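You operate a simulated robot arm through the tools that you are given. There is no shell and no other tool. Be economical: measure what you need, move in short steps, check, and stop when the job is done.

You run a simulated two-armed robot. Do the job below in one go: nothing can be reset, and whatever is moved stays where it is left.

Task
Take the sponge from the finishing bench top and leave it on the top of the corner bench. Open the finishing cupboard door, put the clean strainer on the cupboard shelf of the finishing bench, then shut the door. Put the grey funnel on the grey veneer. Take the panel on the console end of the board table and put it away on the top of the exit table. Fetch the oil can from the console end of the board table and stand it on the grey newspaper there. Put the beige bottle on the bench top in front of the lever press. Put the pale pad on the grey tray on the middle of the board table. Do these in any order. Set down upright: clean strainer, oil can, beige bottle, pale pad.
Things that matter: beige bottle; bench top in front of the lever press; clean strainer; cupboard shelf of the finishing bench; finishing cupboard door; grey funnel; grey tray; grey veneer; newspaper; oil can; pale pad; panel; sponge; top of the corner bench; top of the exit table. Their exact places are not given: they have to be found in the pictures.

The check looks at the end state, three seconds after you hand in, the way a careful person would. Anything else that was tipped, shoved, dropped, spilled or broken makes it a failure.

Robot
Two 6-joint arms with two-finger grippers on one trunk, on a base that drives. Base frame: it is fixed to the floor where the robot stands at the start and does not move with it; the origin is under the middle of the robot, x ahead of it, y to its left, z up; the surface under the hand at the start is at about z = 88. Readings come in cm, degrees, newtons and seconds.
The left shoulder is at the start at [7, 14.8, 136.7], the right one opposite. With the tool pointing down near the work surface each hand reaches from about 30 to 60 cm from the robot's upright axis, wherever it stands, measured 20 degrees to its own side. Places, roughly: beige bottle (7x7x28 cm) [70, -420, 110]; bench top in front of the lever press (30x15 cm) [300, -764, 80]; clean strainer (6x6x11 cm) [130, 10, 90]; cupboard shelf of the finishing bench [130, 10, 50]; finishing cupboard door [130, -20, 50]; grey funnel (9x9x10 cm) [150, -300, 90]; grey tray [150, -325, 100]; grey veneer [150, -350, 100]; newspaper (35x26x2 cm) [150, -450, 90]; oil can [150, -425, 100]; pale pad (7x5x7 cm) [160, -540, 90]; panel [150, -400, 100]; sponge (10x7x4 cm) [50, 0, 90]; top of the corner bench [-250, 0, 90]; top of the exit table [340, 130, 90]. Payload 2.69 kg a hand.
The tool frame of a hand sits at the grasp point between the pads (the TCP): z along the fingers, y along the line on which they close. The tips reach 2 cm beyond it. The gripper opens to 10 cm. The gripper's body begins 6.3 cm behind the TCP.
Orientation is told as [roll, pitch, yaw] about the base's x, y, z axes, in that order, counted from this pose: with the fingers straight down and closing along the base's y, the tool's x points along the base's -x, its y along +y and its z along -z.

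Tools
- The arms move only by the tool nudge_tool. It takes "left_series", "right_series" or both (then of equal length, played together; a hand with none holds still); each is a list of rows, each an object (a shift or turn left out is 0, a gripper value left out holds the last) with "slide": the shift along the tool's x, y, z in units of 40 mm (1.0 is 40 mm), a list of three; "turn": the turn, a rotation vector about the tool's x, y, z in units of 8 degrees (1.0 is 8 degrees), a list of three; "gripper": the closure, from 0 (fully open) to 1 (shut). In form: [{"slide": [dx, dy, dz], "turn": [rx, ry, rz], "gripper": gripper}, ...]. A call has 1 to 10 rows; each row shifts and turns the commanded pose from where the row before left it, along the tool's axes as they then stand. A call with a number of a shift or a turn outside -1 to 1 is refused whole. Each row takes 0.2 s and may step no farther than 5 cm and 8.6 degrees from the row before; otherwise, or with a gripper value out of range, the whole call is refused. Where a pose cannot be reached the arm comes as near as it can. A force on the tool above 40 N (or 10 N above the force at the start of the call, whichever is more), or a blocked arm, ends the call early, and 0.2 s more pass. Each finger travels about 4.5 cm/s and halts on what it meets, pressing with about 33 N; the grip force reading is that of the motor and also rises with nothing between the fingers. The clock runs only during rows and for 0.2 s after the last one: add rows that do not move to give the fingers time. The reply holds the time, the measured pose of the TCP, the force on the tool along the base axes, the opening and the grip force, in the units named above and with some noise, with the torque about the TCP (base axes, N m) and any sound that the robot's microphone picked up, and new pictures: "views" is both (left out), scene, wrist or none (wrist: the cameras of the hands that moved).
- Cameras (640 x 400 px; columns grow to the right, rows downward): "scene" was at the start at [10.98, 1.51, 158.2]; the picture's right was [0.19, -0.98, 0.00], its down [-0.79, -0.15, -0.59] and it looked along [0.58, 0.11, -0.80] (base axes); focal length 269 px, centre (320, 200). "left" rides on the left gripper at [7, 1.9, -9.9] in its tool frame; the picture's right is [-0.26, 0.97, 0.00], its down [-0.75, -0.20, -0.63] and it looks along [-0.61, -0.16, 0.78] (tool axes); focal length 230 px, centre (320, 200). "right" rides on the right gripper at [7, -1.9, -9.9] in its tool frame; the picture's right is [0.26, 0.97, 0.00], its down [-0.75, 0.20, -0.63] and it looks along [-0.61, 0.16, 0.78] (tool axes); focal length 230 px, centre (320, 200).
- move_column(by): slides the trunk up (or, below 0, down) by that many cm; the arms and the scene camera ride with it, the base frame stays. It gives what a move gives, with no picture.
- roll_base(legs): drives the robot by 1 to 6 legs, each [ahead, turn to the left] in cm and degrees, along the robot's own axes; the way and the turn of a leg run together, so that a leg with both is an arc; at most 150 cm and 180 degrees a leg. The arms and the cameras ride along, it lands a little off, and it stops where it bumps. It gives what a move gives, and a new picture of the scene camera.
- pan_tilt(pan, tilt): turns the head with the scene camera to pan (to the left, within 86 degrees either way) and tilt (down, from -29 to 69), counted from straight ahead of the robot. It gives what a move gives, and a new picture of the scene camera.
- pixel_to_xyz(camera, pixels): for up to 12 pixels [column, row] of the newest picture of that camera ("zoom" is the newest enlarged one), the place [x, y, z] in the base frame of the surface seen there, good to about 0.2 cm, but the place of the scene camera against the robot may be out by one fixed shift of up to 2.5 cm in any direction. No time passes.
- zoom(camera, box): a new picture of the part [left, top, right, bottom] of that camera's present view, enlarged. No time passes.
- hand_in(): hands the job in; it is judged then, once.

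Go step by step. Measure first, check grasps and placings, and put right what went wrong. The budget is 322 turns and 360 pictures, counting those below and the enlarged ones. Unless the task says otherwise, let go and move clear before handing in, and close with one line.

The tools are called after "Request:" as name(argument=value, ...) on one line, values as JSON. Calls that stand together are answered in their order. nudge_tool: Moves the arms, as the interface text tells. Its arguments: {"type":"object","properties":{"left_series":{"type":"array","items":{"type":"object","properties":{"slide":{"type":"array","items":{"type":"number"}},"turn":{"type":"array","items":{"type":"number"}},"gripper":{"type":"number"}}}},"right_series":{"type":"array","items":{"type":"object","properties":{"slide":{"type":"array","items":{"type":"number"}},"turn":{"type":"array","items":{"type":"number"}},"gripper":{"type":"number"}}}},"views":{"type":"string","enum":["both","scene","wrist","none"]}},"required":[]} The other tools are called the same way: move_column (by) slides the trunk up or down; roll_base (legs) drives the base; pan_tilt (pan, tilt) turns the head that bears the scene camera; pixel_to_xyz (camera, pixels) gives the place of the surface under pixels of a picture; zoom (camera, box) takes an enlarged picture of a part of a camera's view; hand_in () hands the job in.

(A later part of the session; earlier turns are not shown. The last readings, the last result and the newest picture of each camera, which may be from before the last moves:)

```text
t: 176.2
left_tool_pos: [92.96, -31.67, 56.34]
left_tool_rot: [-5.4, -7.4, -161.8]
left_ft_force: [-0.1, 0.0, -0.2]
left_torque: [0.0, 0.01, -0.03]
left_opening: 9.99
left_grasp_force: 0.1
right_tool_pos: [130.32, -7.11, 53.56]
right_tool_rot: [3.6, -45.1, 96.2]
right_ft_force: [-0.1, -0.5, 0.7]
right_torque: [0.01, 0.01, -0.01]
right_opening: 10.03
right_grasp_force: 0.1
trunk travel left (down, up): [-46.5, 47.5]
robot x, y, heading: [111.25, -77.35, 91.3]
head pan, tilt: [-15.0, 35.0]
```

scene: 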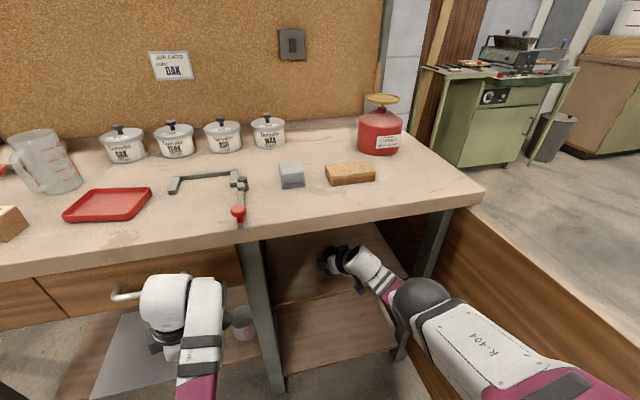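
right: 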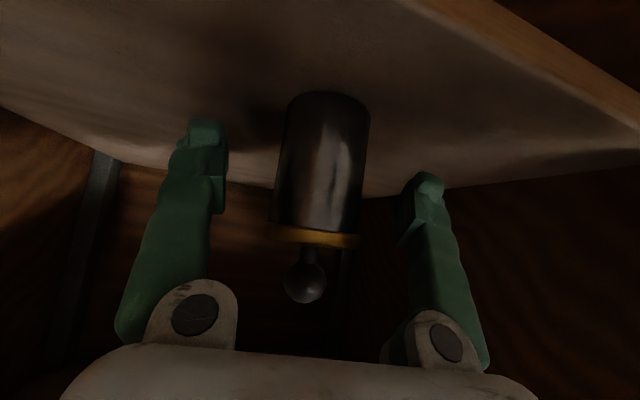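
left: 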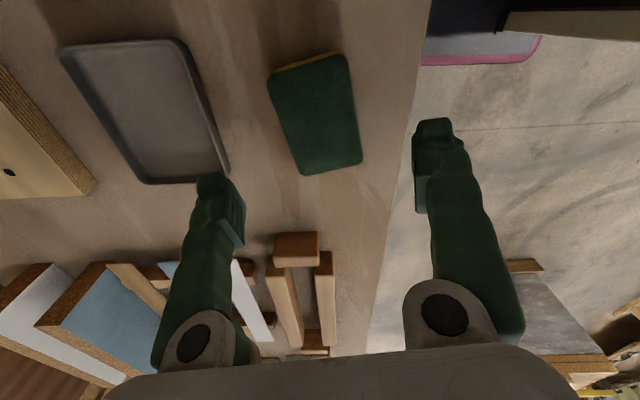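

The strainer stands released on the shelf. I'll back straight out and check.

Request:
roll_base(legs=[[-35, 0]])

Request:
zoom(camera="scene", box=[180, 100, 580, 350])

```text
t: 178.5
left_tool_pos: [93.44, -66.69, 56.4]
left_tool_rot: [-5.4, -7.5, -161.6]
left_ft_force: [0.2, -0.5, 0.3]
left_torque: [0.01, 0.0, 0.0]
left_opening: 10.0
left_grasp_force: 0.0
right_tool_pos: [130.89, -41.93, 53.5]
right_tool_rot: [3.6, -45.0, 96.5]
right_ft_force: [-0.2, 0.1, -1.0]
right_torque: [0.01, -0.02, -0.01]
right_opening: 9.99
right_grasp_force: 0.1
trunk travel left (down, up): [-46.5, 47.5]
robot x, y, heading: [111.91, -112.46, 91.5]
head pan, tilt: [-15.0, 35.0]
```

scene: 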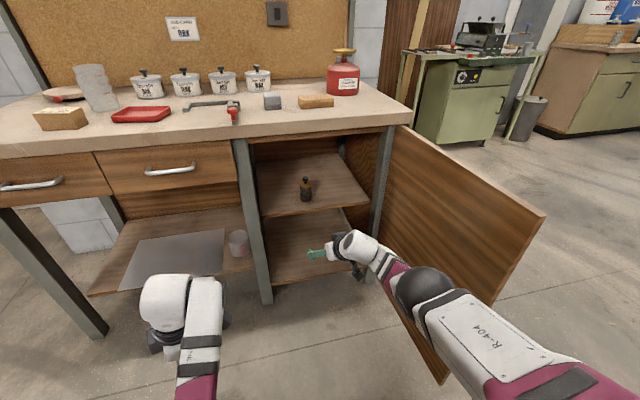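

```text
1.60 times, centred on (380, 225) of scene
```

zoom: 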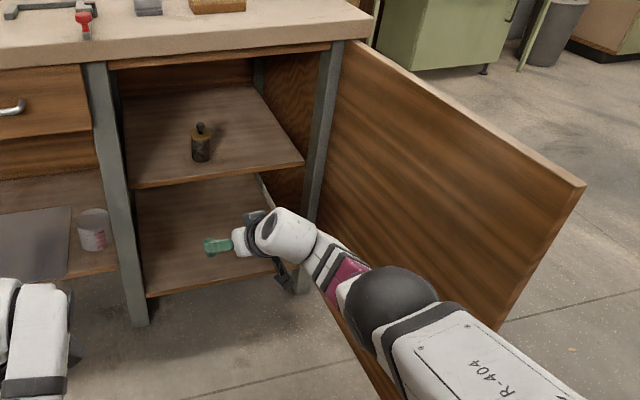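

The strainer stands upright on the shelf. Now to close the door; I'll measure its edge.

Request:
pixel_to_xyz(camera="scene", pixels=[[543, 214], [398, 127], [500, 296], [470, 180], [520, 240]])

```text
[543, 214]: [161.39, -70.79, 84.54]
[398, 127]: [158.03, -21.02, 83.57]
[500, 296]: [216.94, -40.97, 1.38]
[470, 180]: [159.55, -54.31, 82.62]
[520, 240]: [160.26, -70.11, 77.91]
```

The door edge is near (163, −70). To close it I must push from outside, so I'll back away at an angle and check the space on the right.

Request:
roll_base(legs=[[-12, 0], [0, 30], [-35, 0], [0, -30]])

Request:
pan_tilt(pan=-40, tilt=40)

```text
t: 184.5
left_tool_pos: [111.51, -108.33, 56.26]
left_tool_rot: [-5.4, -7.6, -161.0]
left_ft_force: [0.6, 0.4, -0.6]
left_torque: [-0.01, 0.02, 0.04]
left_opening: 9.98
left_grasp_force: 0.1
right_tool_pos: [148.56, -83.28, 53.45]
right_tool_rot: [3.6, -45.1, 97.0]
right_ft_force: [-0.4, -0.1, -0.3]
right_torque: [0.02, 0.01, 0.02]
right_opening: 10.0
right_grasp_force: 0.0
trunk travel left (down, up): [-46.5, 47.5]
robot x, y, heading: [130.38, -153.7, 92.1]
head pan, tilt: [-15.0, 35.0]
```

scene: 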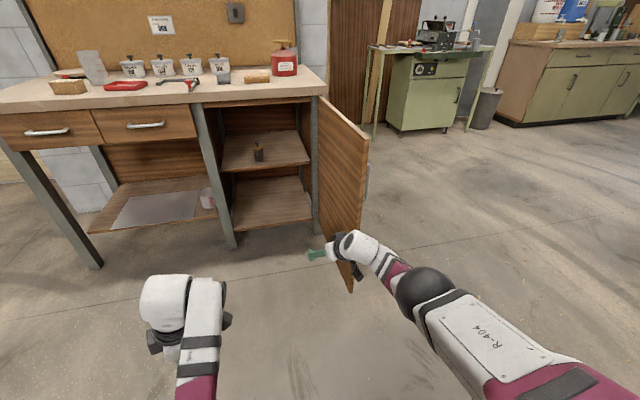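

```text
t: 185.4
left_tool_pos: [111.39, -108.35, 56.29]
left_tool_rot: [-5.5, -7.5, -161.1]
left_ft_force: [0.1, -0.4, 0.4]
left_torque: [0.02, -0.01, -0.02]
left_opening: 10.0
left_grasp_force: 0.1
right_tool_pos: [148.57, -83.4, 53.48]
right_tool_rot: [3.4, -44.9, 97.0]
right_ft_force: [0.5, -0.5, 0.4]
right_torque: [0.03, -0.04, 0.0]
right_opening: 10.01
right_grasp_force: 0.1
trunk travel left (down, up): [-46.5, 47.5]
robot x, y, heading: [130.54, -153.9, 92.3]
head pan, tilt: [-40.0, 40.0]
```

scene: 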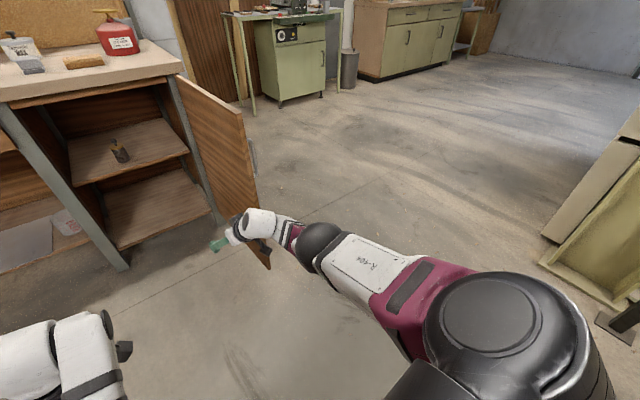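

There is good space to the right. I'll measure the press cabinet's nearest corner before driving around.

Request:
pixel_to_xyz(camera="scene", pixels=[[545, 232], [615, 140], [605, 320], [560, 275], [240, 110], [235, 225]])

```text
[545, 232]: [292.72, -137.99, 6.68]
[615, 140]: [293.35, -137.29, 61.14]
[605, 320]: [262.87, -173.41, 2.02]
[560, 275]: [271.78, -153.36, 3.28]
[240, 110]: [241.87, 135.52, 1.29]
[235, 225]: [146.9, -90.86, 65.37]
```

The press starts beyond x≈260, so there's room. I'll drive round to put the right hand outside the door.

Request:
nudge_tool(right_series=[{"gripper": 1}, {"gripper": 1}, {"gripper": 1}, {"gripper": 1}, {"gripper": 1}, {"gripper": 1}], views="none")

Request:
roll_base(legs=[[0, -60], [36, 0], [0, 55]])

Request:
pan_tilt(pan=0, tilt=45)

```text
t: 186.8
left_tool_pos: [111.55, -108.35, 56.19]
left_tool_rot: [-5.4, -7.5, -161.1]
left_ft_force: [-0.2, 0.5, 0.2]
left_torque: [-0.03, -0.02, 0.03]
left_opening: 10.0
left_grasp_force: 0.1
right_tool_pos: [148.6, -83.35, 53.37]
right_tool_rot: [3.4, -44.9, 97.0]
right_ft_force: [-0.3, 0.3, -0.1]
right_torque: [0.03, 0.0, 0.03]
right_opening: 0.03
right_grasp_force: 19.4
trunk travel left (down, up): [-46.5, 47.5]
robot x, y, heading: [130.58, -153.71, 92.2]
head pan, tilt: [-40.0, 40.0]
```

```text
t: 194.3
left_tool_pos: [147.22, -87.65, 56.38]
left_tool_rot: [-5.4, -7.4, -166.9]
left_ft_force: [1.1, -0.5, 0.2]
left_torque: [-0.03, -0.01, 0.0]
left_opening: 10.02
left_grasp_force: 0.1
right_tool_pos: [186.51, -66.5, 53.27]
right_tool_rot: [3.5, -44.9, 91.3]
right_ft_force: [-0.4, 0.3, 0.4]
right_torque: [0.02, 0.01, 0.0]
right_opening: 0.0
right_grasp_force: 29.5
trunk travel left (down, up): [-46.5, 47.5]
robot x, y, heading: [161.09, -134.96, 86.2]
head pan, tilt: [-40.0, 40.0]
```

scene: 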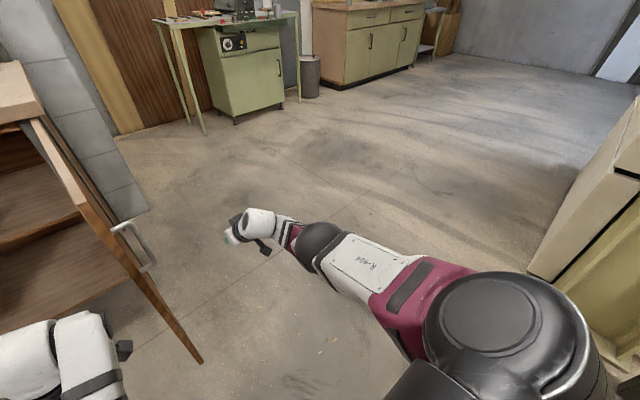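

```text
t: 195.3
left_tool_pos: [147.03, -87.69, 56.39]
left_tool_rot: [-5.5, -7.4, -166.8]
left_ft_force: [0.3, -0.3, 0.5]
left_torque: [-0.03, 0.01, -0.01]
left_opening: 10.03
left_grasp_force: 0.0
right_tool_pos: [186.56, -66.65, 53.39]
right_tool_rot: [3.5, -44.9, 91.3]
right_ft_force: [-0.4, 0.4, 0.0]
right_torque: [-0.04, 0.02, 0.0]
right_opening: 0.0
right_grasp_force: 29.4
trunk travel left (down, up): [-46.5, 47.5]
robot x, y, heading: [161.33, -135.09, 86.1]
head pan, tilt: [0.0, 45.0]
```

scene: 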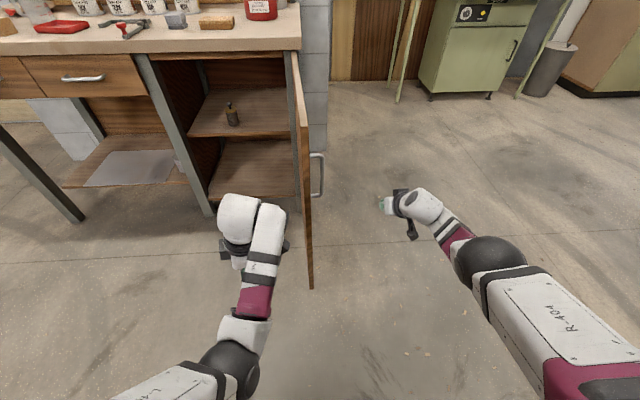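

The right hand is outside the door. I'll go 8 cm forward and push the door with slow arm steps to the left.

Request:
roll_base(legs=[[8, 0]])

Request:
nudge_tool(right_series=[{"slide": [0, 0.5, 0]}, {"slide": [0, 0.5, 0]}, {"slide": [0, 0.5, 0]}, {"slide": [0, 0.3, 0]}, {"slide": [0, 0.25, 0]}, {"slide": [0, 0.25, 0]}, {"slide": [0, 0.25, 0]}, {"slide": [0, 0.25, 0]}, {"slide": [0, 0.25, 0]}, {"slide": [0, 0.25, 0]}], views="scene")

```text
t: 196.4
left_tool_pos: [147.63, -79.76, 56.3]
left_tool_rot: [-5.4, -7.4, -166.9]
left_ft_force: [0.7, -0.6, 0.3]
left_torque: [0.01, -0.01, -0.01]
left_opening: 9.99
left_grasp_force: 0.0
right_tool_pos: [187.08, -58.81, 53.44]
right_tool_rot: [3.5, -44.9, 91.2]
right_ft_force: [0.4, 0.8, -1.1]
right_torque: [-0.01, -0.01, -0.03]
right_opening: 0.01
right_grasp_force: 29.3
trunk travel left (down, up): [-46.5, 47.5]
robot x, y, heading: [161.97, -126.93, 86.2]
head pan, tilt: [0.0, 45.0]
```

scene: 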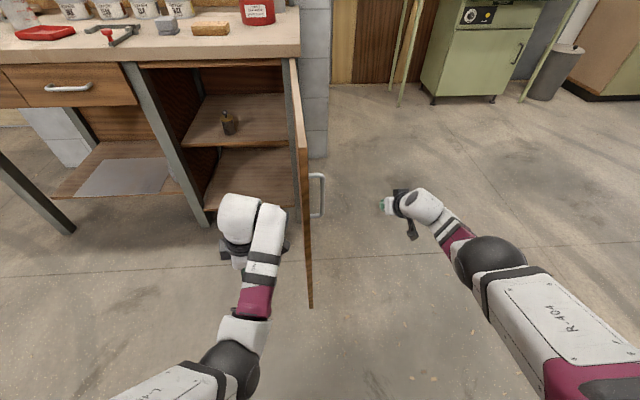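

```text
t: 198.6
left_tool_pos: [147.58, -79.89, 56.31]
left_tool_rot: [-5.3, -7.2, -167.0]
left_ft_force: [0.0, -0.8, 0.7]
left_torque: [-0.02, -0.03, 0.01]
left_opening: 10.01
left_grasp_force: 0.1
right_tool_pos: [175.25, -58.96, 53.21]
right_tool_rot: [3.4, -44.9, 91.3]
right_ft_force: [0.1, -0.6, -0.4]
right_torque: [0.01, 0.02, 0.03]
right_opening: 0.0
right_grasp_force: 29.0
right hand out of reach, approached as far as the arm can: row 6, 7, 9
trunk travel left (down, up): [-46.5, 47.5]
robot x, y, heading: [161.84, -127.09, 86.0]
head pan, tilt: [0.0, 45.0]
```

scene: 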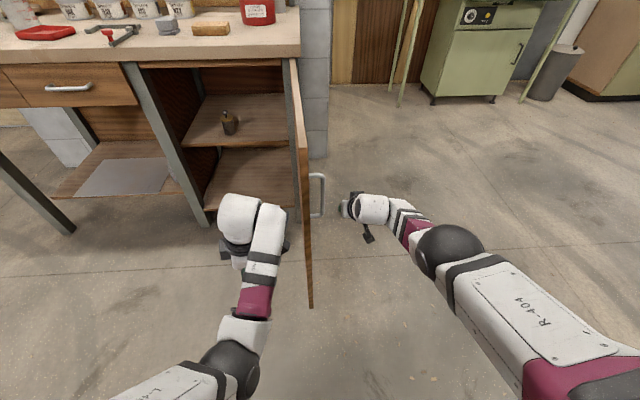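

Contact is close. I'll now swing the base left in small amounts to push the door.

Request:
roll_base(legs=[[0, 6], [0, 6]])

```text
t: 200.1
left_tool_pos: [138.33, -83.67, 56.5]
left_tool_rot: [-5.7, -7.3, -155.1]
left_ft_force: [-1.3, 0.0, 0.4]
left_torque: [0.0, -0.02, 0.04]
left_opening: 9.98
left_grasp_force: 0.0
right_tool_pos: [161.03, -57.56, 53.19]
right_tool_rot: [3.4, -45.1, 103.3]
right_ft_force: [0.3, 0.3, -0.1]
right_torque: [0.0, -0.04, 0.0]
right_opening: 0.0
right_grasp_force: 29.6
trunk travel left (down, up): [-46.5, 47.5]
robot x, y, heading: [162.02, -127.27, 98.1]
head pan, tilt: [0.0, 45.0]
```

scene: 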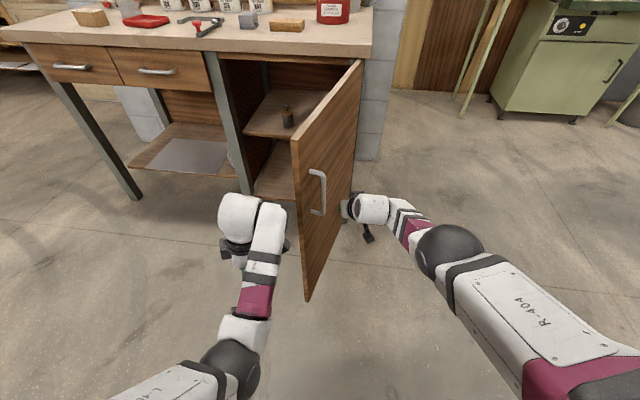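

The door is swinging shut. I'll continue turning left.

Request:
roll_base(legs=[[0, 7], [0, 7], [0, 7]])

```text
t: 202.2
left_tool_pos: [124.26, -95.09, 56.67]
left_tool_rot: [-5.7, -7.1, -134.0]
left_ft_force: [-0.1, -0.1, -0.2]
left_torque: [-0.02, 0.0, -0.01]
left_opening: 10.01
left_grasp_force: 0.1
right_tool_pos: [135.88, -62.63, 53.29]
right_tool_rot: [3.4, -45.1, 124.5]
right_ft_force: [0.2, 0.9, -0.8]
right_torque: [0.02, 0.0, -0.01]
right_opening: 0.01
right_grasp_force: 29.1
trunk travel left (down, up): [-46.5, 47.5]
robot x, y, heading: [162.05, -127.03, 119.1]
head pan, tilt: [0.0, 45.0]
```

scene: 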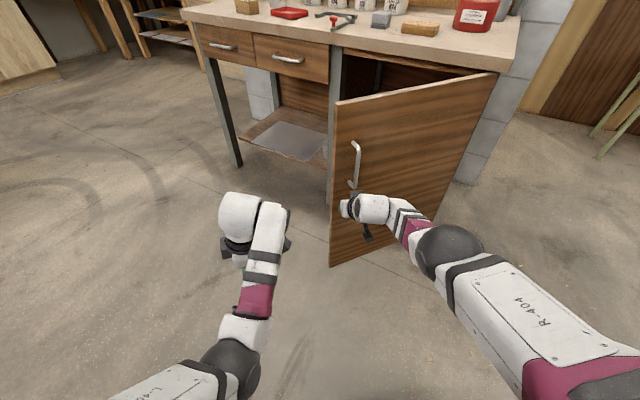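

The door is around 45°. I'll push it on by driving forward.

Request:
roll_base(legs=[[10, 0], [8, 0]])

```text
t: 204.0
left_tool_pos: [115.64, -79.7, 56.57]
left_tool_rot: [-5.7, -7.1, -133.8]
left_ft_force: [-0.3, -0.7, -0.5]
left_torque: [0.0, 0.02, 0.0]
left_opening: 10.0
left_grasp_force: 0.1
right_tool_pos: [126.89, -47.39, 53.39]
right_tool_rot: [3.4, -45.2, 124.7]
right_ft_force: [-1.0, -0.6, -0.4]
right_torque: [0.03, 0.01, 0.0]
right_opening: 0.02
right_grasp_force: 29.2
trunk travel left (down, up): [-46.5, 47.5]
robot x, y, heading: [152.95, -112.07, 119.7]
head pan, tilt: [0.0, 45.0]
```

scene: 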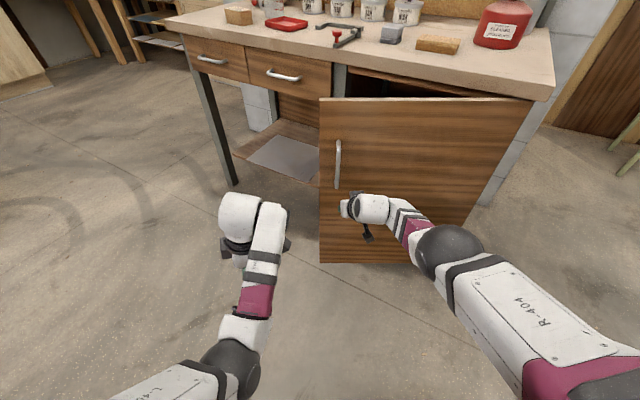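

Request:
roll_base(legs=[[10, -3], [5, -3]])

```text
t: 205.7
left_tool_pos: [112.3, -63.02, 56.8]
left_tool_rot: [-5.9, -7.2, -139.6]
left_ft_force: [1.2, -0.5, -0.2]
left_torque: [-0.01, 0.03, 0.01]
left_opening: 9.98
left_grasp_force: 0.1
right_tool_pos: [127.03, -31.72, 53.85]
right_tool_rot: [3.5, -45.5, 118.7]
right_ft_force: [0.0, -0.1, 0.1]
right_torque: [-0.03, -0.02, 0.01]
right_opening: 0.0
right_grasp_force: 29.3
trunk travel left (down, up): [-46.5, 47.5]
robot x, y, heading: [146.53, -98.25, 113.4]
head pan, tilt: [0.0, 45.0]
```

scene: 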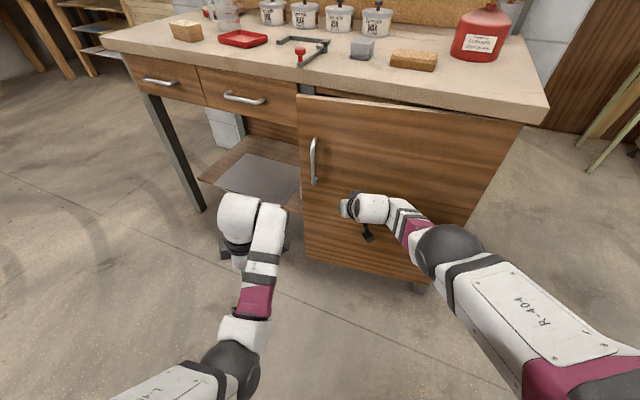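

Nearly shut. I'll push the last centimetres gently.

Request:
roll_base(legs=[[5, -1.5]])

Request:
zoom(camera="scene", box=[220, 60, 560, 290])

```text
t: 206.6
left_tool_pos: [111.1, -57.36, 56.54]
left_tool_rot: [-5.7, -7.4, -141.1]
left_ft_force: [-0.3, -0.7, 0.2]
left_torque: [-0.01, -0.02, 0.04]
left_opening: 9.97
left_grasp_force: 0.0
right_tool_pos: [126.68, -26.37, 53.34]
right_tool_rot: [3.4, -45.2, 117.3]
right_ft_force: [0.4, -0.4, -0.1]
right_torque: [-0.01, 0.01, 0.02]
right_opening: 0.0
right_grasp_force: 29.4
trunk travel left (down, up): [-46.5, 47.5]
robot x, y, heading: [144.46, -93.89, 112.1]
head pan, tilt: [0.0, 45.0]
```

scene: 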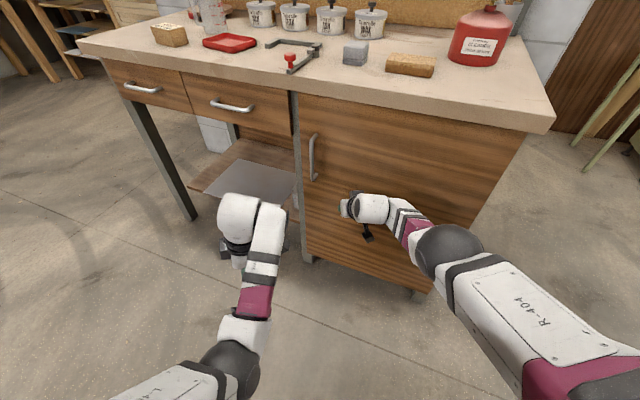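

```text
1.74 times, centred on (390, 175) of scene
```

zoom: 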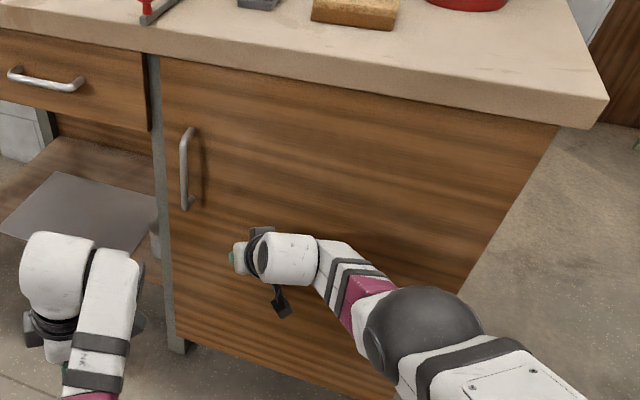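

The door looks about shut. I'll press gently with the arm until contact to be sure.

Request:
nudge_tool(right_series=[{"slide": [-0.12, -0.05, 0.12]}, {"slide": [-0.12, -0.05, 0.12]}, {"slide": [-0.12, -0.05, 0.12]}, {"slide": [-0.12, -0.05, 0.12]}, {"slide": [-0.12, -0.05, 0.12]}, {"slide": [-0.12, -0.05, 0.12]}, {"slide": [-0.12, -0.05, 0.12]}, {"slide": [-0.12, -0.05, 0.12]}], views="wrist")

Request:
pixel_to_xyz(camera="scene", pixels=[[330, 120], [330, 230], [480, 150], [420, 180], [305, 110]])

```text
t: 208.4
left_tool_pos: [111.21, -57.39, 56.51]
left_tool_rot: [-5.6, -7.3, -141.1]
left_ft_force: [-0.3, 0.9, 0.1]
left_torque: [-0.02, -0.04, 0.01]
left_opening: 9.99
left_grasp_force: 0.0
right_tool_pos: [127.58, -25.39, 54.03]
right_tool_rot: [3.4, -45.2, 117.2]
right_ft_force: [0.3, -0.3, -0.2]
right_torque: [-0.01, -0.02, 0.0]
right_opening: 0.0
right_grasp_force: 29.3
right hand out of reach, approached as far as the arm can: row 1, 2, 3, 4, 5, 6, 7, 8
trunk travel left (down, up): [-46.5, 47.5]
robot x, y, heading: [144.45, -93.77, 112.2]
head pan, tilt: [0.0, 45.0]
```

right: 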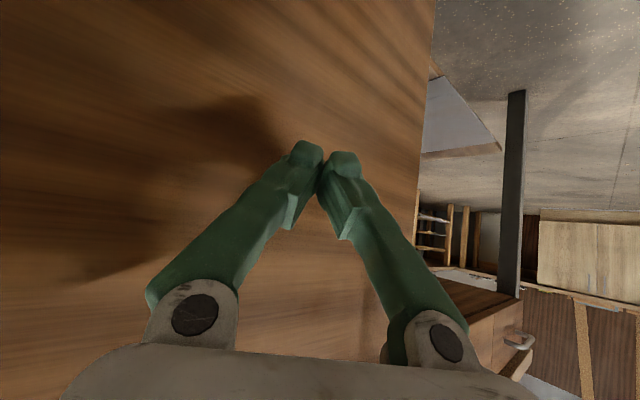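

```text
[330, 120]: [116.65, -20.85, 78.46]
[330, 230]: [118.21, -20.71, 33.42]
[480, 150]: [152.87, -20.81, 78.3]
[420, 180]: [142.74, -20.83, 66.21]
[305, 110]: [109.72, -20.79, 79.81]
```

All door points read y=−20.8, so it's fully shut. I'll back off, raise the trunk, and head for the board table.

Request:
roll_base(legs=[[-30, 0]])

Request:
move_column(by=40)

Request:
roll_base(legs=[[0, 110], [95, 0], [0, 48]])

Request:
pan_tilt(pan=15, tilt=25)

```text
t: 210.4
left_tool_pos: [122.14, -84.95, 56.61]
left_tool_rot: [-5.7, -7.3, -141.0]
left_ft_force: [0.0, -0.6, 0.6]
left_torque: [0.03, 0.0, -0.02]
left_opening: 10.02
left_grasp_force: 0.0
right_tool_pos: [138.74, -53.02, 54.15]
right_tool_rot: [3.3, -45.3, 117.4]
right_ft_force: [-0.5, 0.1, 0.8]
right_torque: [-0.02, 0.0, 0.0]
right_opening: 0.0
right_grasp_force: 29.5
trunk travel left (down, up): [-46.5, 47.5]
robot x, y, heading: [155.58, -121.21, 112.2]
head pan, tilt: [0.0, 45.0]
```

scene: 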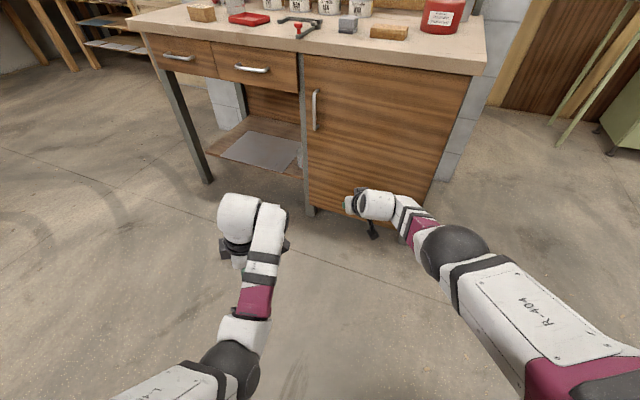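

```text
t: 214.2
left_tool_pos: [122.12, -84.95, 96.54]
left_tool_rot: [-5.5, -7.3, -141.0]
left_ft_force: [-0.4, 0.1, -0.1]
left_torque: [0.02, 0.0, -0.01]
left_opening: 10.0
left_grasp_force: 0.1
right_tool_pos: [138.58, -52.88, 94.08]
right_tool_rot: [3.4, -45.3, 117.4]
right_ft_force: [0.6, -0.1, -0.6]
right_torque: [-0.01, -0.01, 0.02]
right_opening: 0.0
right_grasp_force: 28.9
trunk travel left (down, up): [-86.5, 7.5]
robot x, y, heading: [155.34, -121.08, 112.3]
head pan, tilt: [0.0, 45.0]
```

```text
t: 225.7
left_tool_pos: [93.91, -233.91, 96.6]
left_tool_rot: [-5.6, -7.4, 8.5]
left_ft_force: [0.4, -0.3, 0.1]
left_torque: [-0.03, 0.02, 0.0]
left_opening: 10.03
left_grasp_force: 0.1
right_tool_pos: [62.36, -252.9, 94.0]
right_tool_rot: [2.3, -45.3, -92.9]
right_ft_force: [0.5, 0.1, 0.1]
right_torque: [0.0, 0.01, -0.01]
right_opening: 0.02
right_grasp_force: 30.1
trunk travel left (down, up): [-86.5, 7.5]
robot x, y, heading: [83.17, -185.61, -98.6]
head pan, tilt: [0.0, 45.0]
stopped in leg 3: the force on the tool passed its limit at 64 N (the readings are from after the stop); the commanded pose is now the measured one
```

scene: 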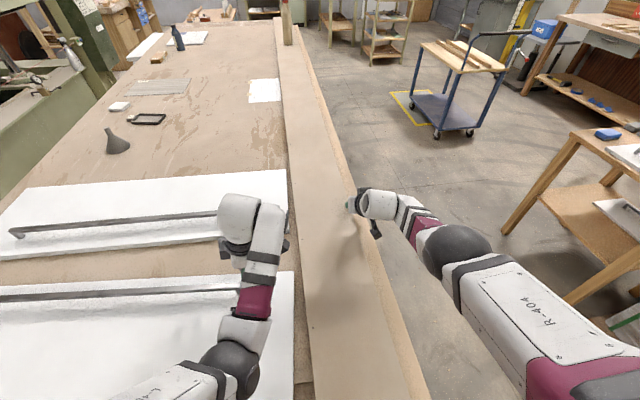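

```text
t: 226.5
left_tool_pos: [93.73, -233.84, 96.58]
left_tool_rot: [-5.7, -7.5, 8.5]
left_ft_force: [1.0, 0.1, 0.7]
left_torque: [0.01, 0.0, 0.01]
left_opening: 10.0
left_grasp_force: 0.1
right_tool_pos: [62.31, -252.94, 94.06]
right_tool_rot: [2.2, -45.3, -93.0]
right_ft_force: [-1.0, 0.7, -0.8]
right_torque: [0.0, 0.02, 0.01]
right_opening: 0.01
right_grasp_force: 29.3
trunk travel left (down, up): [-86.5, 7.5]
robot x, y, heading: [82.97, -185.63, -98.5]
head pan, tilt: [15.0, 25.0]
```

scene: 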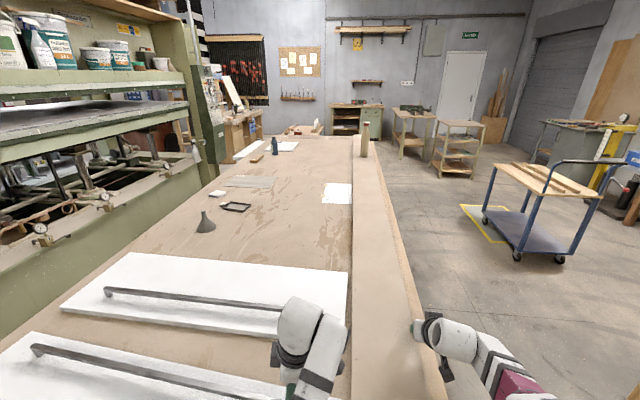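

My right hand bumped the board table's edge during the turn, but readings are near zero now. I'll measure where the table is.

Request:
pixel_to_xyz(camera="scene", pixels=[[206, 222], [236, 207], [217, 195], [250, 181], [338, 193], [274, 147], [365, 140], [400, 300], [365, 300], [440, 380], [200, 270], [257, 157]])

Request:
zoom(camera="scene", box=[180, 110, 440, 250])

Request:
nudge_tool(right_series=[{}], left_series=[{}], views="wrist")

```text
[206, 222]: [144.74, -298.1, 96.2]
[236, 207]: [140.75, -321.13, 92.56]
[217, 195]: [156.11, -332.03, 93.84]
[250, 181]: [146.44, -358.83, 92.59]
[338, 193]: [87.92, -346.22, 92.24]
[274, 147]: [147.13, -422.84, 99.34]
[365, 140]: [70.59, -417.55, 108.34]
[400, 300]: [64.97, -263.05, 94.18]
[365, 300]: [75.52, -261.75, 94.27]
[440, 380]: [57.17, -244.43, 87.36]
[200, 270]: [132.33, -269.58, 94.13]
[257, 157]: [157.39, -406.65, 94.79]
```

```text
2.46 times, centred on (310, 180) of scene
```

zoom: 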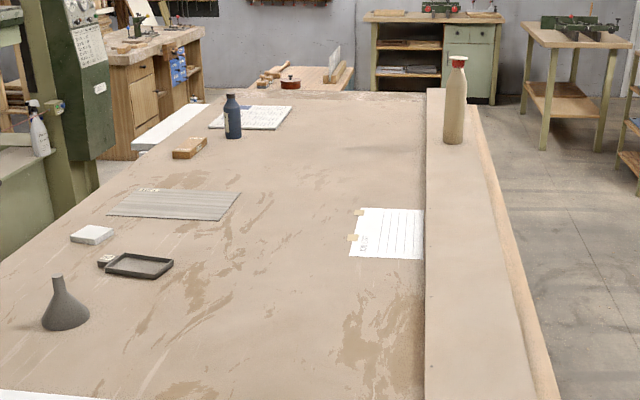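

```text
t: 226.9
left_tool_pos: [93.61, -233.84, 96.56]
left_tool_rot: [-5.7, -7.4, 8.5]
left_ft_force: [0.5, -0.2, 0.5]
left_torque: [0.01, -0.02, -0.03]
left_opening: 10.01
left_grasp_force: 0.0
right_tool_pos: [62.34, -253.05, 94.06]
right_tool_rot: [2.3, -45.2, -92.9]
right_ft_force: [-0.3, 0.5, -0.5]
right_torque: [0.0, 0.0, 0.02]
right_opening: 0.0
right_grasp_force: 29.3
trunk travel left (down, up): [-86.5, 7.5]
robot x, y, heading: [83.14, -185.59, -98.5]
head pan, tilt: [15.0, 25.0]
```

right: 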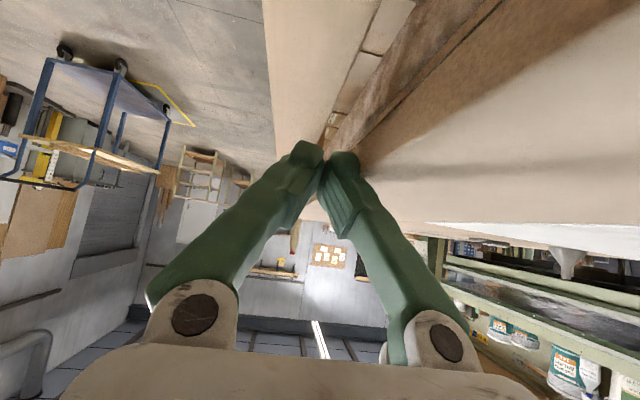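
left: 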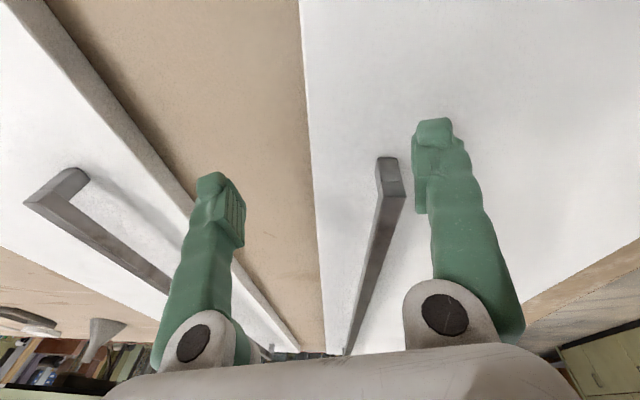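

The tabletop is z≈91.5; I can see the funnel, tray, veneer, oil can, newspaper and the beige bottle on the side beam. The left hand hovers near some bars, so I'll measure their heights before moving.

Request:
pixel_to_xyz(camera="left", pixels=[[388, 165], [390, 190], [370, 270], [75, 180], [60, 210], [420, 60], [200, 60], [130, 250]])

Request:
pixel_to_xyz(camera="right", pixels=[[320, 60], [450, 90], [500, 180], [345, 140], [400, 60], [280, 20]])

```text
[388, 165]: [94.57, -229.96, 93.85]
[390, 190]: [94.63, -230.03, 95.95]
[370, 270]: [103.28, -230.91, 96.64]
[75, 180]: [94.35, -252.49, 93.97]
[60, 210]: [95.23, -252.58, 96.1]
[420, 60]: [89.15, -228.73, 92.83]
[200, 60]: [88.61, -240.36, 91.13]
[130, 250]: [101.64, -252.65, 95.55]
```

```text
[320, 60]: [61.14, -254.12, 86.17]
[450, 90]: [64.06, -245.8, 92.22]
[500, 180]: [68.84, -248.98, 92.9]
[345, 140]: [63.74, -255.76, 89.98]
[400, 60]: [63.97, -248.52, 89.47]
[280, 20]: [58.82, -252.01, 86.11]
```

The bars (top z≈96) lie between the left fingers, so I'll raise the trunk before backing away.

Request:
move_column(by=7)

Request:
roll_base(legs=[[-45, 0]])

```text
t: 228.0
left_tool_pos: [93.76, -233.93, 103.52]
left_tool_rot: [-5.7, -7.4, 8.5]
left_ft_force: [-0.2, 0.7, -0.2]
left_torque: [0.02, 0.01, -0.02]
left_opening: 10.0
left_grasp_force: 0.1
right_tool_pos: [62.24, -252.94, 100.93]
right_tool_rot: [2.3, -45.2, -92.9]
right_ft_force: [1.0, 0.1, -0.3]
right_torque: [-0.02, 0.01, -0.02]
right_opening: 0.0
right_grasp_force: 29.0
trunk travel left (down, up): [-93.5, 0.5]
robot x, y, heading: [83.14, -185.54, -98.4]
head pan, tilt: [15.0, 25.0]
```

```text
t: 230.7
left_tool_pos: [100.75, -189.55, 103.4]
left_tool_rot: [-5.6, -7.4, 9.2]
left_ft_force: [-0.2, -0.3, -0.8]
left_torque: [0.05, 0.01, 0.0]
left_opening: 10.01
left_grasp_force: 0.0
right_tool_pos: [69.31, -209.21, 100.89]
right_tool_rot: [2.3, -45.1, -92.3]
right_ft_force: [0.2, -0.1, 1.0]
right_torque: [0.0, -0.03, 0.01]
right_opening: 0.0
right_grasp_force: 29.7
trunk travel left (down, up): [-93.5, 0.5]
robot x, y, heading: [89.43, -141.13, -97.8]
head pan, tilt: [15.0, 25.0]
```

scene: 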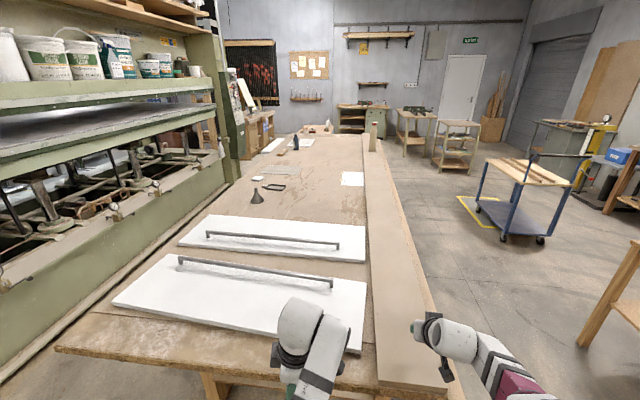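

Objects at x≈145 are far from the west side, so I need to know the aisle width between table and press. I'll measure both edges.

Request:
pixel_to_xyz(camera="scene", pixels=[[110, 300], [70, 345], [180, 240], [60, 320], [20, 370], [120, 255], [200, 200], [240, 165], [215, 160], [370, 340], [400, 380], [150, 230]])

Request:
zoom(camera="scene", box=[0, 120, 320, 400])

```text
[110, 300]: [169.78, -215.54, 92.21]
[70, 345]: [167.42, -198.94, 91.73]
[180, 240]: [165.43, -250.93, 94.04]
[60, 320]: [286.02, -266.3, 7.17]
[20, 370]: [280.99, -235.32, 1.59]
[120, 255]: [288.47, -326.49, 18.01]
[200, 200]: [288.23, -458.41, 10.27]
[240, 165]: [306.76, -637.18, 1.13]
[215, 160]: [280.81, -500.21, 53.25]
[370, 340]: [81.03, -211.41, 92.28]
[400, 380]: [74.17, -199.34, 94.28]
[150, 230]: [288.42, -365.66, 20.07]
```

```text
1.43 times, centred on (160, 260) of scene
```

zoom: 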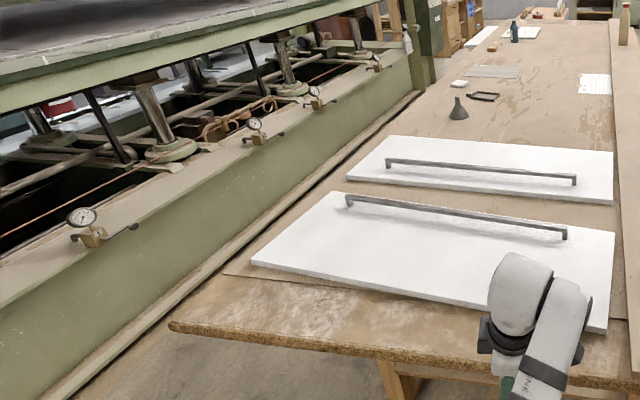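

The aisle between table (east edge x≈170) and press (x≈285) is wide enough. I'll first restore the right hand to pointing down.

Request:
nudge_tool(right_series=[{"turn": [0, 0.94, 0], "gripper": 0}, {"turn": [0, 0.94, 0]}, {"turn": [0, 0.94, 0]}, {"turn": [0, 0.94, 0]}, {"turn": [0, 0.94, 0]}, {"turn": [0, 0.94, 0]}], left_series=[{"turn": [0, 0, 0]}, {}, {}, {}, {}, {}], views="wrist")

```text
t: 232.1
left_tool_pos: [100.69, -189.51, 103.44]
left_tool_rot: [-5.7, -7.3, 9.1]
left_ft_force: [0.3, 0.4, -0.5]
left_torque: [0.0, 0.03, -0.02]
left_opening: 10.01
left_grasp_force: 0.1
right_tool_pos: [68.71, -205.84, 102.23]
right_tool_rot: [1.8, -26.5, -91.3]
right_ft_force: [-1.1, 0.2, -0.7]
right_torque: [-0.02, -0.02, 0.0]
right_opening: 9.98
right_grasp_force: 0.1
right hand out of reach, approached as far as the arm can: row 1, 2, 3, 4, 5, 6
trunk travel left (down, up): [-93.5, 0.5]
robot x, y, heading: [89.75, -141.33, -97.8]
head pan, tilt: [15.0, 25.0]
```

right: 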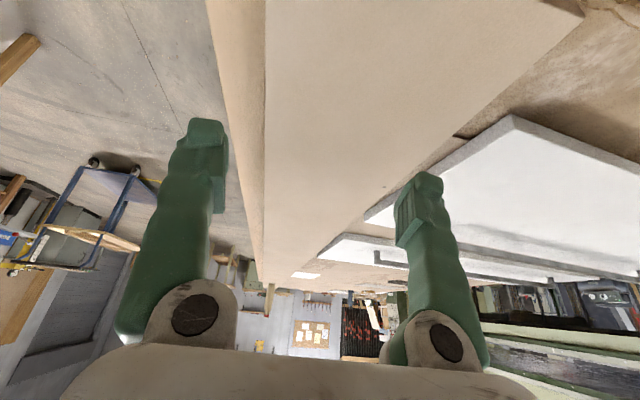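
left: 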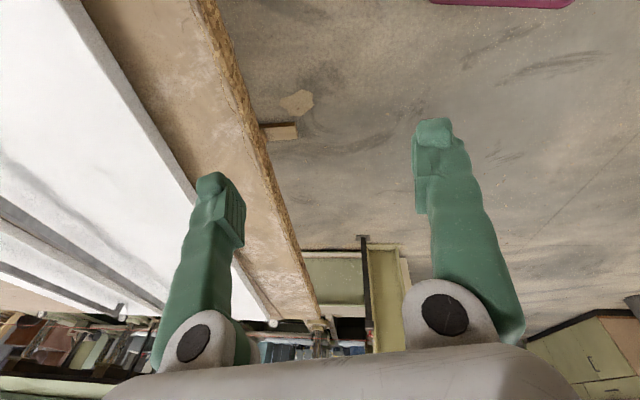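

Request:
nudge_tool(right_series=[{"slide": [0.8, 0, -0.4], "turn": [0, 0.8, 0]}, {"slide": [0.85, 0, -0.3], "turn": [0, 0.8, 0]}, {"slide": [0.9, 0, -0.2], "turn": [0, 0.8, 0]}, {"slide": [0.9, 0, -0.1], "turn": [0, 0.8, 0]}, {"slide": [0.5, 0, 0], "turn": [0, 0.2, 0]}], views="none")

Request:
nudge_tool(left_series=[{"turn": [0.7, -0.9, 0]}, {}], views="none")

```text
t: 233.3
left_tool_pos: [100.59, -189.58, 103.48]
left_tool_rot: [-5.8, -7.4, 9.2]
left_ft_force: [0.7, 0.2, 0.6]
left_torque: [0.01, -0.01, 0.0]
left_opening: 10.01
left_grasp_force: 0.0
right_tool_pos: [67.77, -196.0, 99.18]
right_tool_rot: [1.9, 0.7, -90.3]
right_ft_force: [-0.1, -0.4, 0.0]
right_torque: [0.02, 0.03, -0.01]
right_opening: 10.0
right_grasp_force: 0.0
right hand out of reach, approached as far as the arm can: row 1, 2, 3, 4, 5
trunk travel left (down, up): [-93.5, 0.5]
robot x, y, heading: [89.81, -141.23, -97.8]
head pan, tilt: [15.0, 25.0]
```

```text
refused: row 1 steps farther than a row can; nothing moved
```

Request:
nudge_tool(left_series=[{"turn": [-0.3, 0.45, 0]}, {"turn": [-0.3, 0.45, 0]}, {}], views="none")

```text
t: 234.1
left_tool_pos: [100.01, -190.26, 101.76]
left_tool_rot: [-0.8, -0.2, 8.8]
left_ft_force: [0.1, 0.3, -0.5]
left_torque: [0.0, -0.01, -0.02]
left_opening: 10.0
left_grasp_force: 0.1
left hand out of reach, approached as far as the arm can: row 1, 2
right_tool_pos: [67.71, -196.04, 99.22]
right_tool_rot: [2.0, 0.6, -90.2]
right_ft_force: [-0.2, 0.5, 0.3]
right_torque: [0.01, 0.01, 0.04]
right_opening: 10.0
right_grasp_force: 0.0
trunk travel left (down, up): [-93.5, 0.5]
robot x, y, heading: [89.49, -141.73, -97.9]
head pan, tilt: [15.0, 25.0]
```

Both hands point down now. I'll drive round the table's north end into the aisle.

Request:
roll_base(legs=[[0, 98], [134, 0], [0, -90], [140, 0], [32, 0]])

Request:
pan_tilt(pan=-50, tilt=35)

```text
t: 244.1
left_tool_pos: [259.14, -114.02, 102.23]
left_tool_rot: [-1.4, 0.0, 110.8]
left_ft_force: [0.6, 0.1, -0.5]
left_torque: [0.0, 0.03, 0.0]
left_opening: 10.01
left_grasp_force: 0.0
right_tool_pos: [270.95, -144.29, 99.1]
right_tool_rot: [2.2, 0.9, 12.2]
right_ft_force: [0.5, -0.3, -1.1]
right_torque: [-0.02, 0.03, 0.0]
right_opening: 10.02
right_grasp_force: 0.1
trunk travel left (down, up): [-93.5, 0.5]
robot x, y, heading: [214.07, -134.24, 3.9]
head pan, tilt: [15.0, 25.0]
stopped in leg 2: the robot was blocked; the commanded pose is now the measured one
```

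scene: 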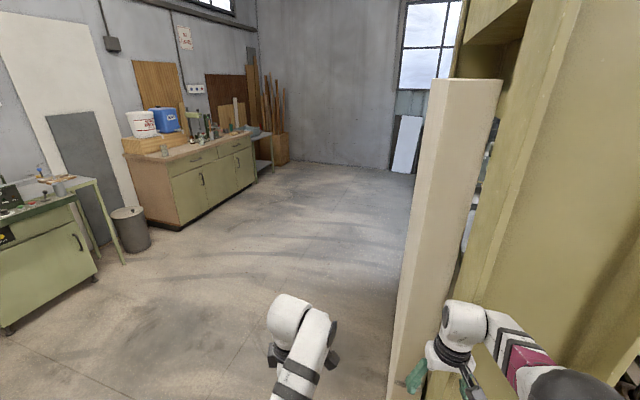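

```text
t: 245.4
left_tool_pos: [259.02, -114.02, 102.28]
left_tool_rot: [-1.5, 0.0, 110.8]
left_ft_force: [0.0, -0.9, -0.8]
left_torque: [0.02, -0.05, 0.01]
left_opening: 9.98
left_grasp_force: 0.1
right_tool_pos: [270.86, -144.18, 99.14]
right_tool_rot: [2.1, 1.0, 12.2]
right_ft_force: [-0.9, -0.6, 0.4]
right_torque: [-0.02, 0.01, 0.0]
right_opening: 9.99
right_grasp_force: 0.1
trunk travel left (down, up): [-93.5, 0.5]
robot x, y, heading: [214.42, -134.54, 4.3]
head pan, tilt: [-50.0, 35.0]
```

scene: 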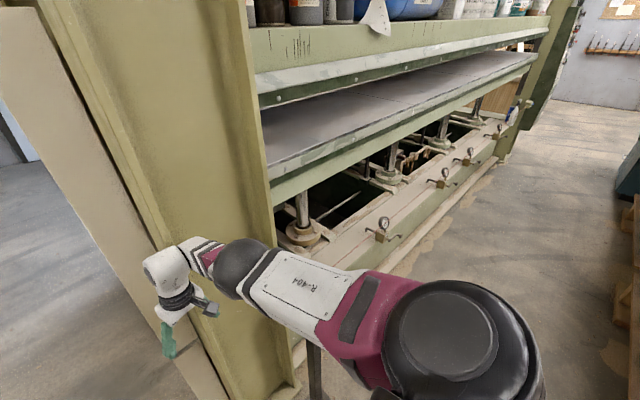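

The right hand touched the press's end column. I'll back up and take an angled path into the aisle.

Request:
roll_base(legs=[[-25, 0], [0, -64], [58, 0], [0, -30]])

Request:
pan_tilt(pan=0, tilt=30)

```text
t: 254.5
left_tool_pos: [234.22, -234.13, 101.7]
left_tool_rot: [-0.9, -0.1, 15.3]
left_ft_force: [0.0, -0.2, -0.7]
left_torque: [0.0, 0.0, 0.0]
left_opening: 10.01
left_grasp_force: 0.1
right_tool_pos: [203.04, -243.05, 98.49]
right_tool_rot: [2.1, 1.5, -83.4]
right_ft_force: [0.0, -0.1, 0.6]
right_torque: [0.0, -0.02, -0.03]
right_opening: 9.99
right_grasp_force: 0.0
trunk travel left (down, up): [-93.5, 0.5]
robot x, y, heading: [218.1, -186.9, -91.4]
head pan, tilt: [-50.0, 35.0]
```

scene: 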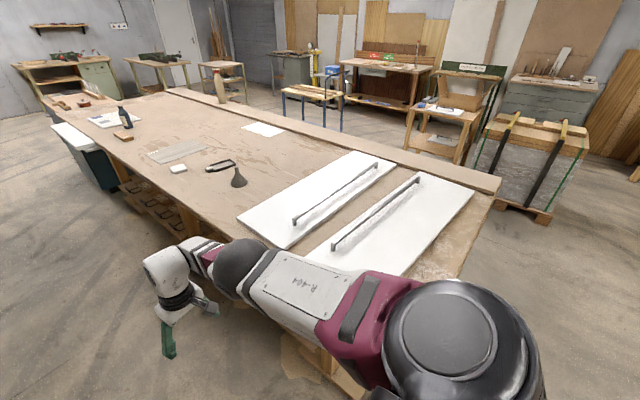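

```text
t: 255.7
left_tool_pos: [234.23, -234.13, 101.79]
left_tool_rot: [-0.8, -0.2, 15.4]
left_ft_force: [-0.1, -0.1, 0.1]
left_torque: [0.01, 0.02, 0.02]
left_opening: 9.97
left_grasp_force: 0.0
right_tool_pos: [202.89, -242.95, 98.54]
right_tool_rot: [2.2, 1.5, -83.4]
right_ft_force: [-0.5, -0.8, 0.1]
right_torque: [0.02, 0.02, 0.02]
right_opening: 9.99
right_grasp_force: 0.0
trunk travel left (down, up): [-93.5, 0.5]
robot x, y, heading: [218.06, -186.92, -91.3]
head pan, tilt: [0.0, 30.0]
```

scene: 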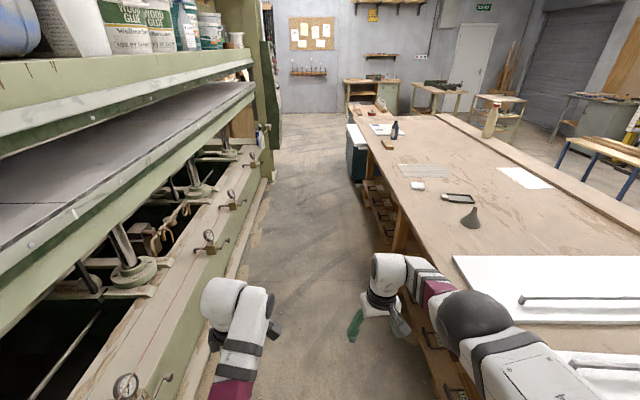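

The aisle is clear. I'll drive south to the funnel and turn to face the table.

Request:
roll_base(legs=[[128, 0], [0, -90]])

Request:
pan_tilt(pan=0, tilt=45)

```text
t: 265.9
left_tool_pos: [166.47, -330.59, 101.74]
left_tool_rot: [-0.8, -0.2, -75.1]
left_ft_force: [0.5, 0.3, -0.2]
left_torque: [-0.01, 0.01, 0.02]
left_opening: 10.01
left_grasp_force: 0.0
right_tool_pos: [158.06, -299.39, 98.59]
right_tool_rot: [2.1, 1.5, -173.7]
right_ft_force: [-0.2, 0.4, -0.5]
right_torque: [0.02, -0.01, 0.0]
right_opening: 9.99
right_grasp_force: 0.1
trunk travel left (down, up): [-93.5, 0.5]
robot x, y, heading: [213.94, -314.87, 178.0]
head pan, tilt: [0.0, 30.0]
```

scene: 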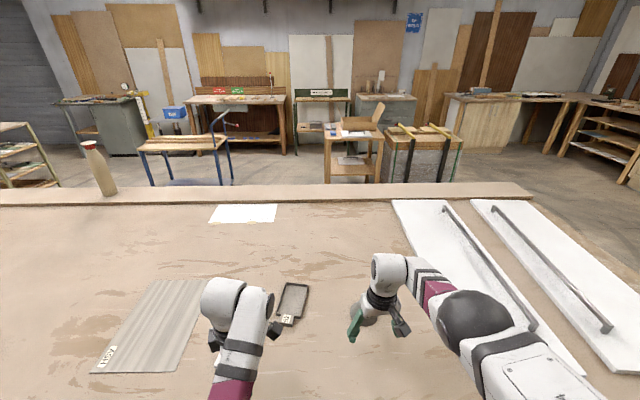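

```text
t: 266.7
left_tool_pos: [166.63, -330.59, 101.79]
left_tool_rot: [-0.9, -0.2, -75.1]
left_ft_force: [-0.2, -0.1, 0.0]
left_torque: [0.02, 0.01, 0.01]
left_opening: 10.0
left_grasp_force: 0.1
right_tool_pos: [157.95, -299.3, 98.45]
right_tool_rot: [2.3, 1.5, -173.8]
right_ft_force: [0.0, -0.3, 0.3]
right_torque: [0.01, -0.01, 0.01]
right_opening: 10.02
right_grasp_force: 0.0
trunk travel left (down, up): [-93.5, 0.5]
robot x, y, heading: [213.99, -314.39, 178.1]
head pan, tilt: [0.0, 45.0]
```

scene: 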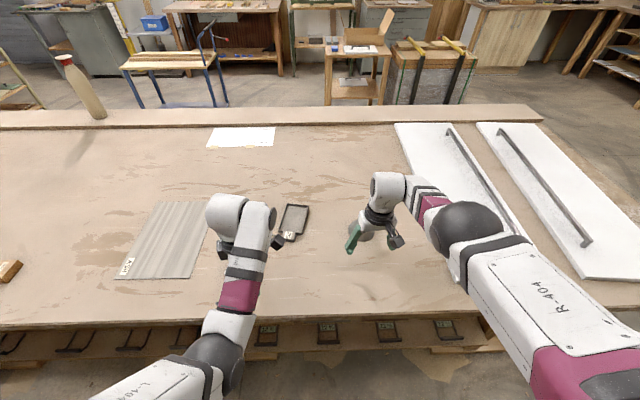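

The funnel hides behind the right hand; I'll look with the right wrist camera.

Request:
nudge_tool(right_series=[{}], left_series=[{}], views="wrist")

```text
t: 267.1
left_tool_pos: [166.5, -330.64, 101.8]
left_tool_rot: [-0.8, -0.3, -75.1]
left_ft_force: [-0.2, -0.1, 0.2]
left_torque: [0.0, -0.01, -0.02]
left_opening: 9.98
left_grasp_force: 0.0
right_tool_pos: [157.98, -299.44, 98.51]
right_tool_rot: [2.3, 1.5, -173.8]
right_ft_force: [-0.9, 0.0, -0.5]
right_torque: [-0.02, -0.01, -0.06]
right_opening: 9.97
right_grasp_force: 0.2
trunk travel left (down, up): [-93.5, 0.5]
robot x, y, heading: [213.94, -315.01, 178.3]
head pan, tilt: [0.0, 45.0]
```

right: 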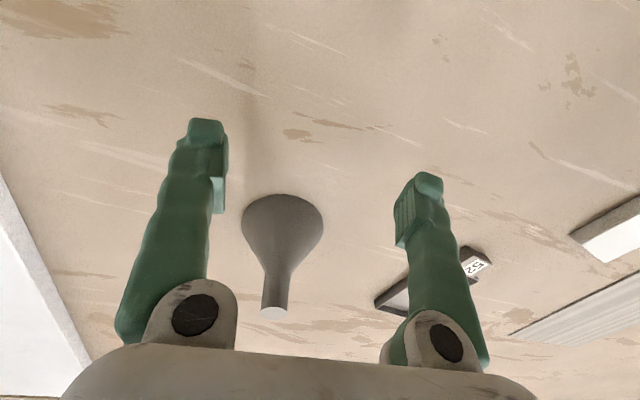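
left: 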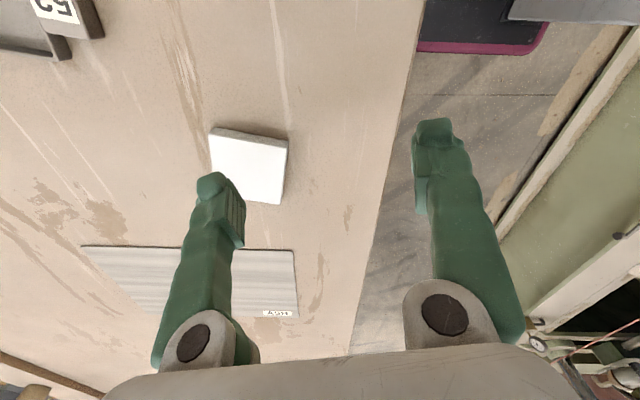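

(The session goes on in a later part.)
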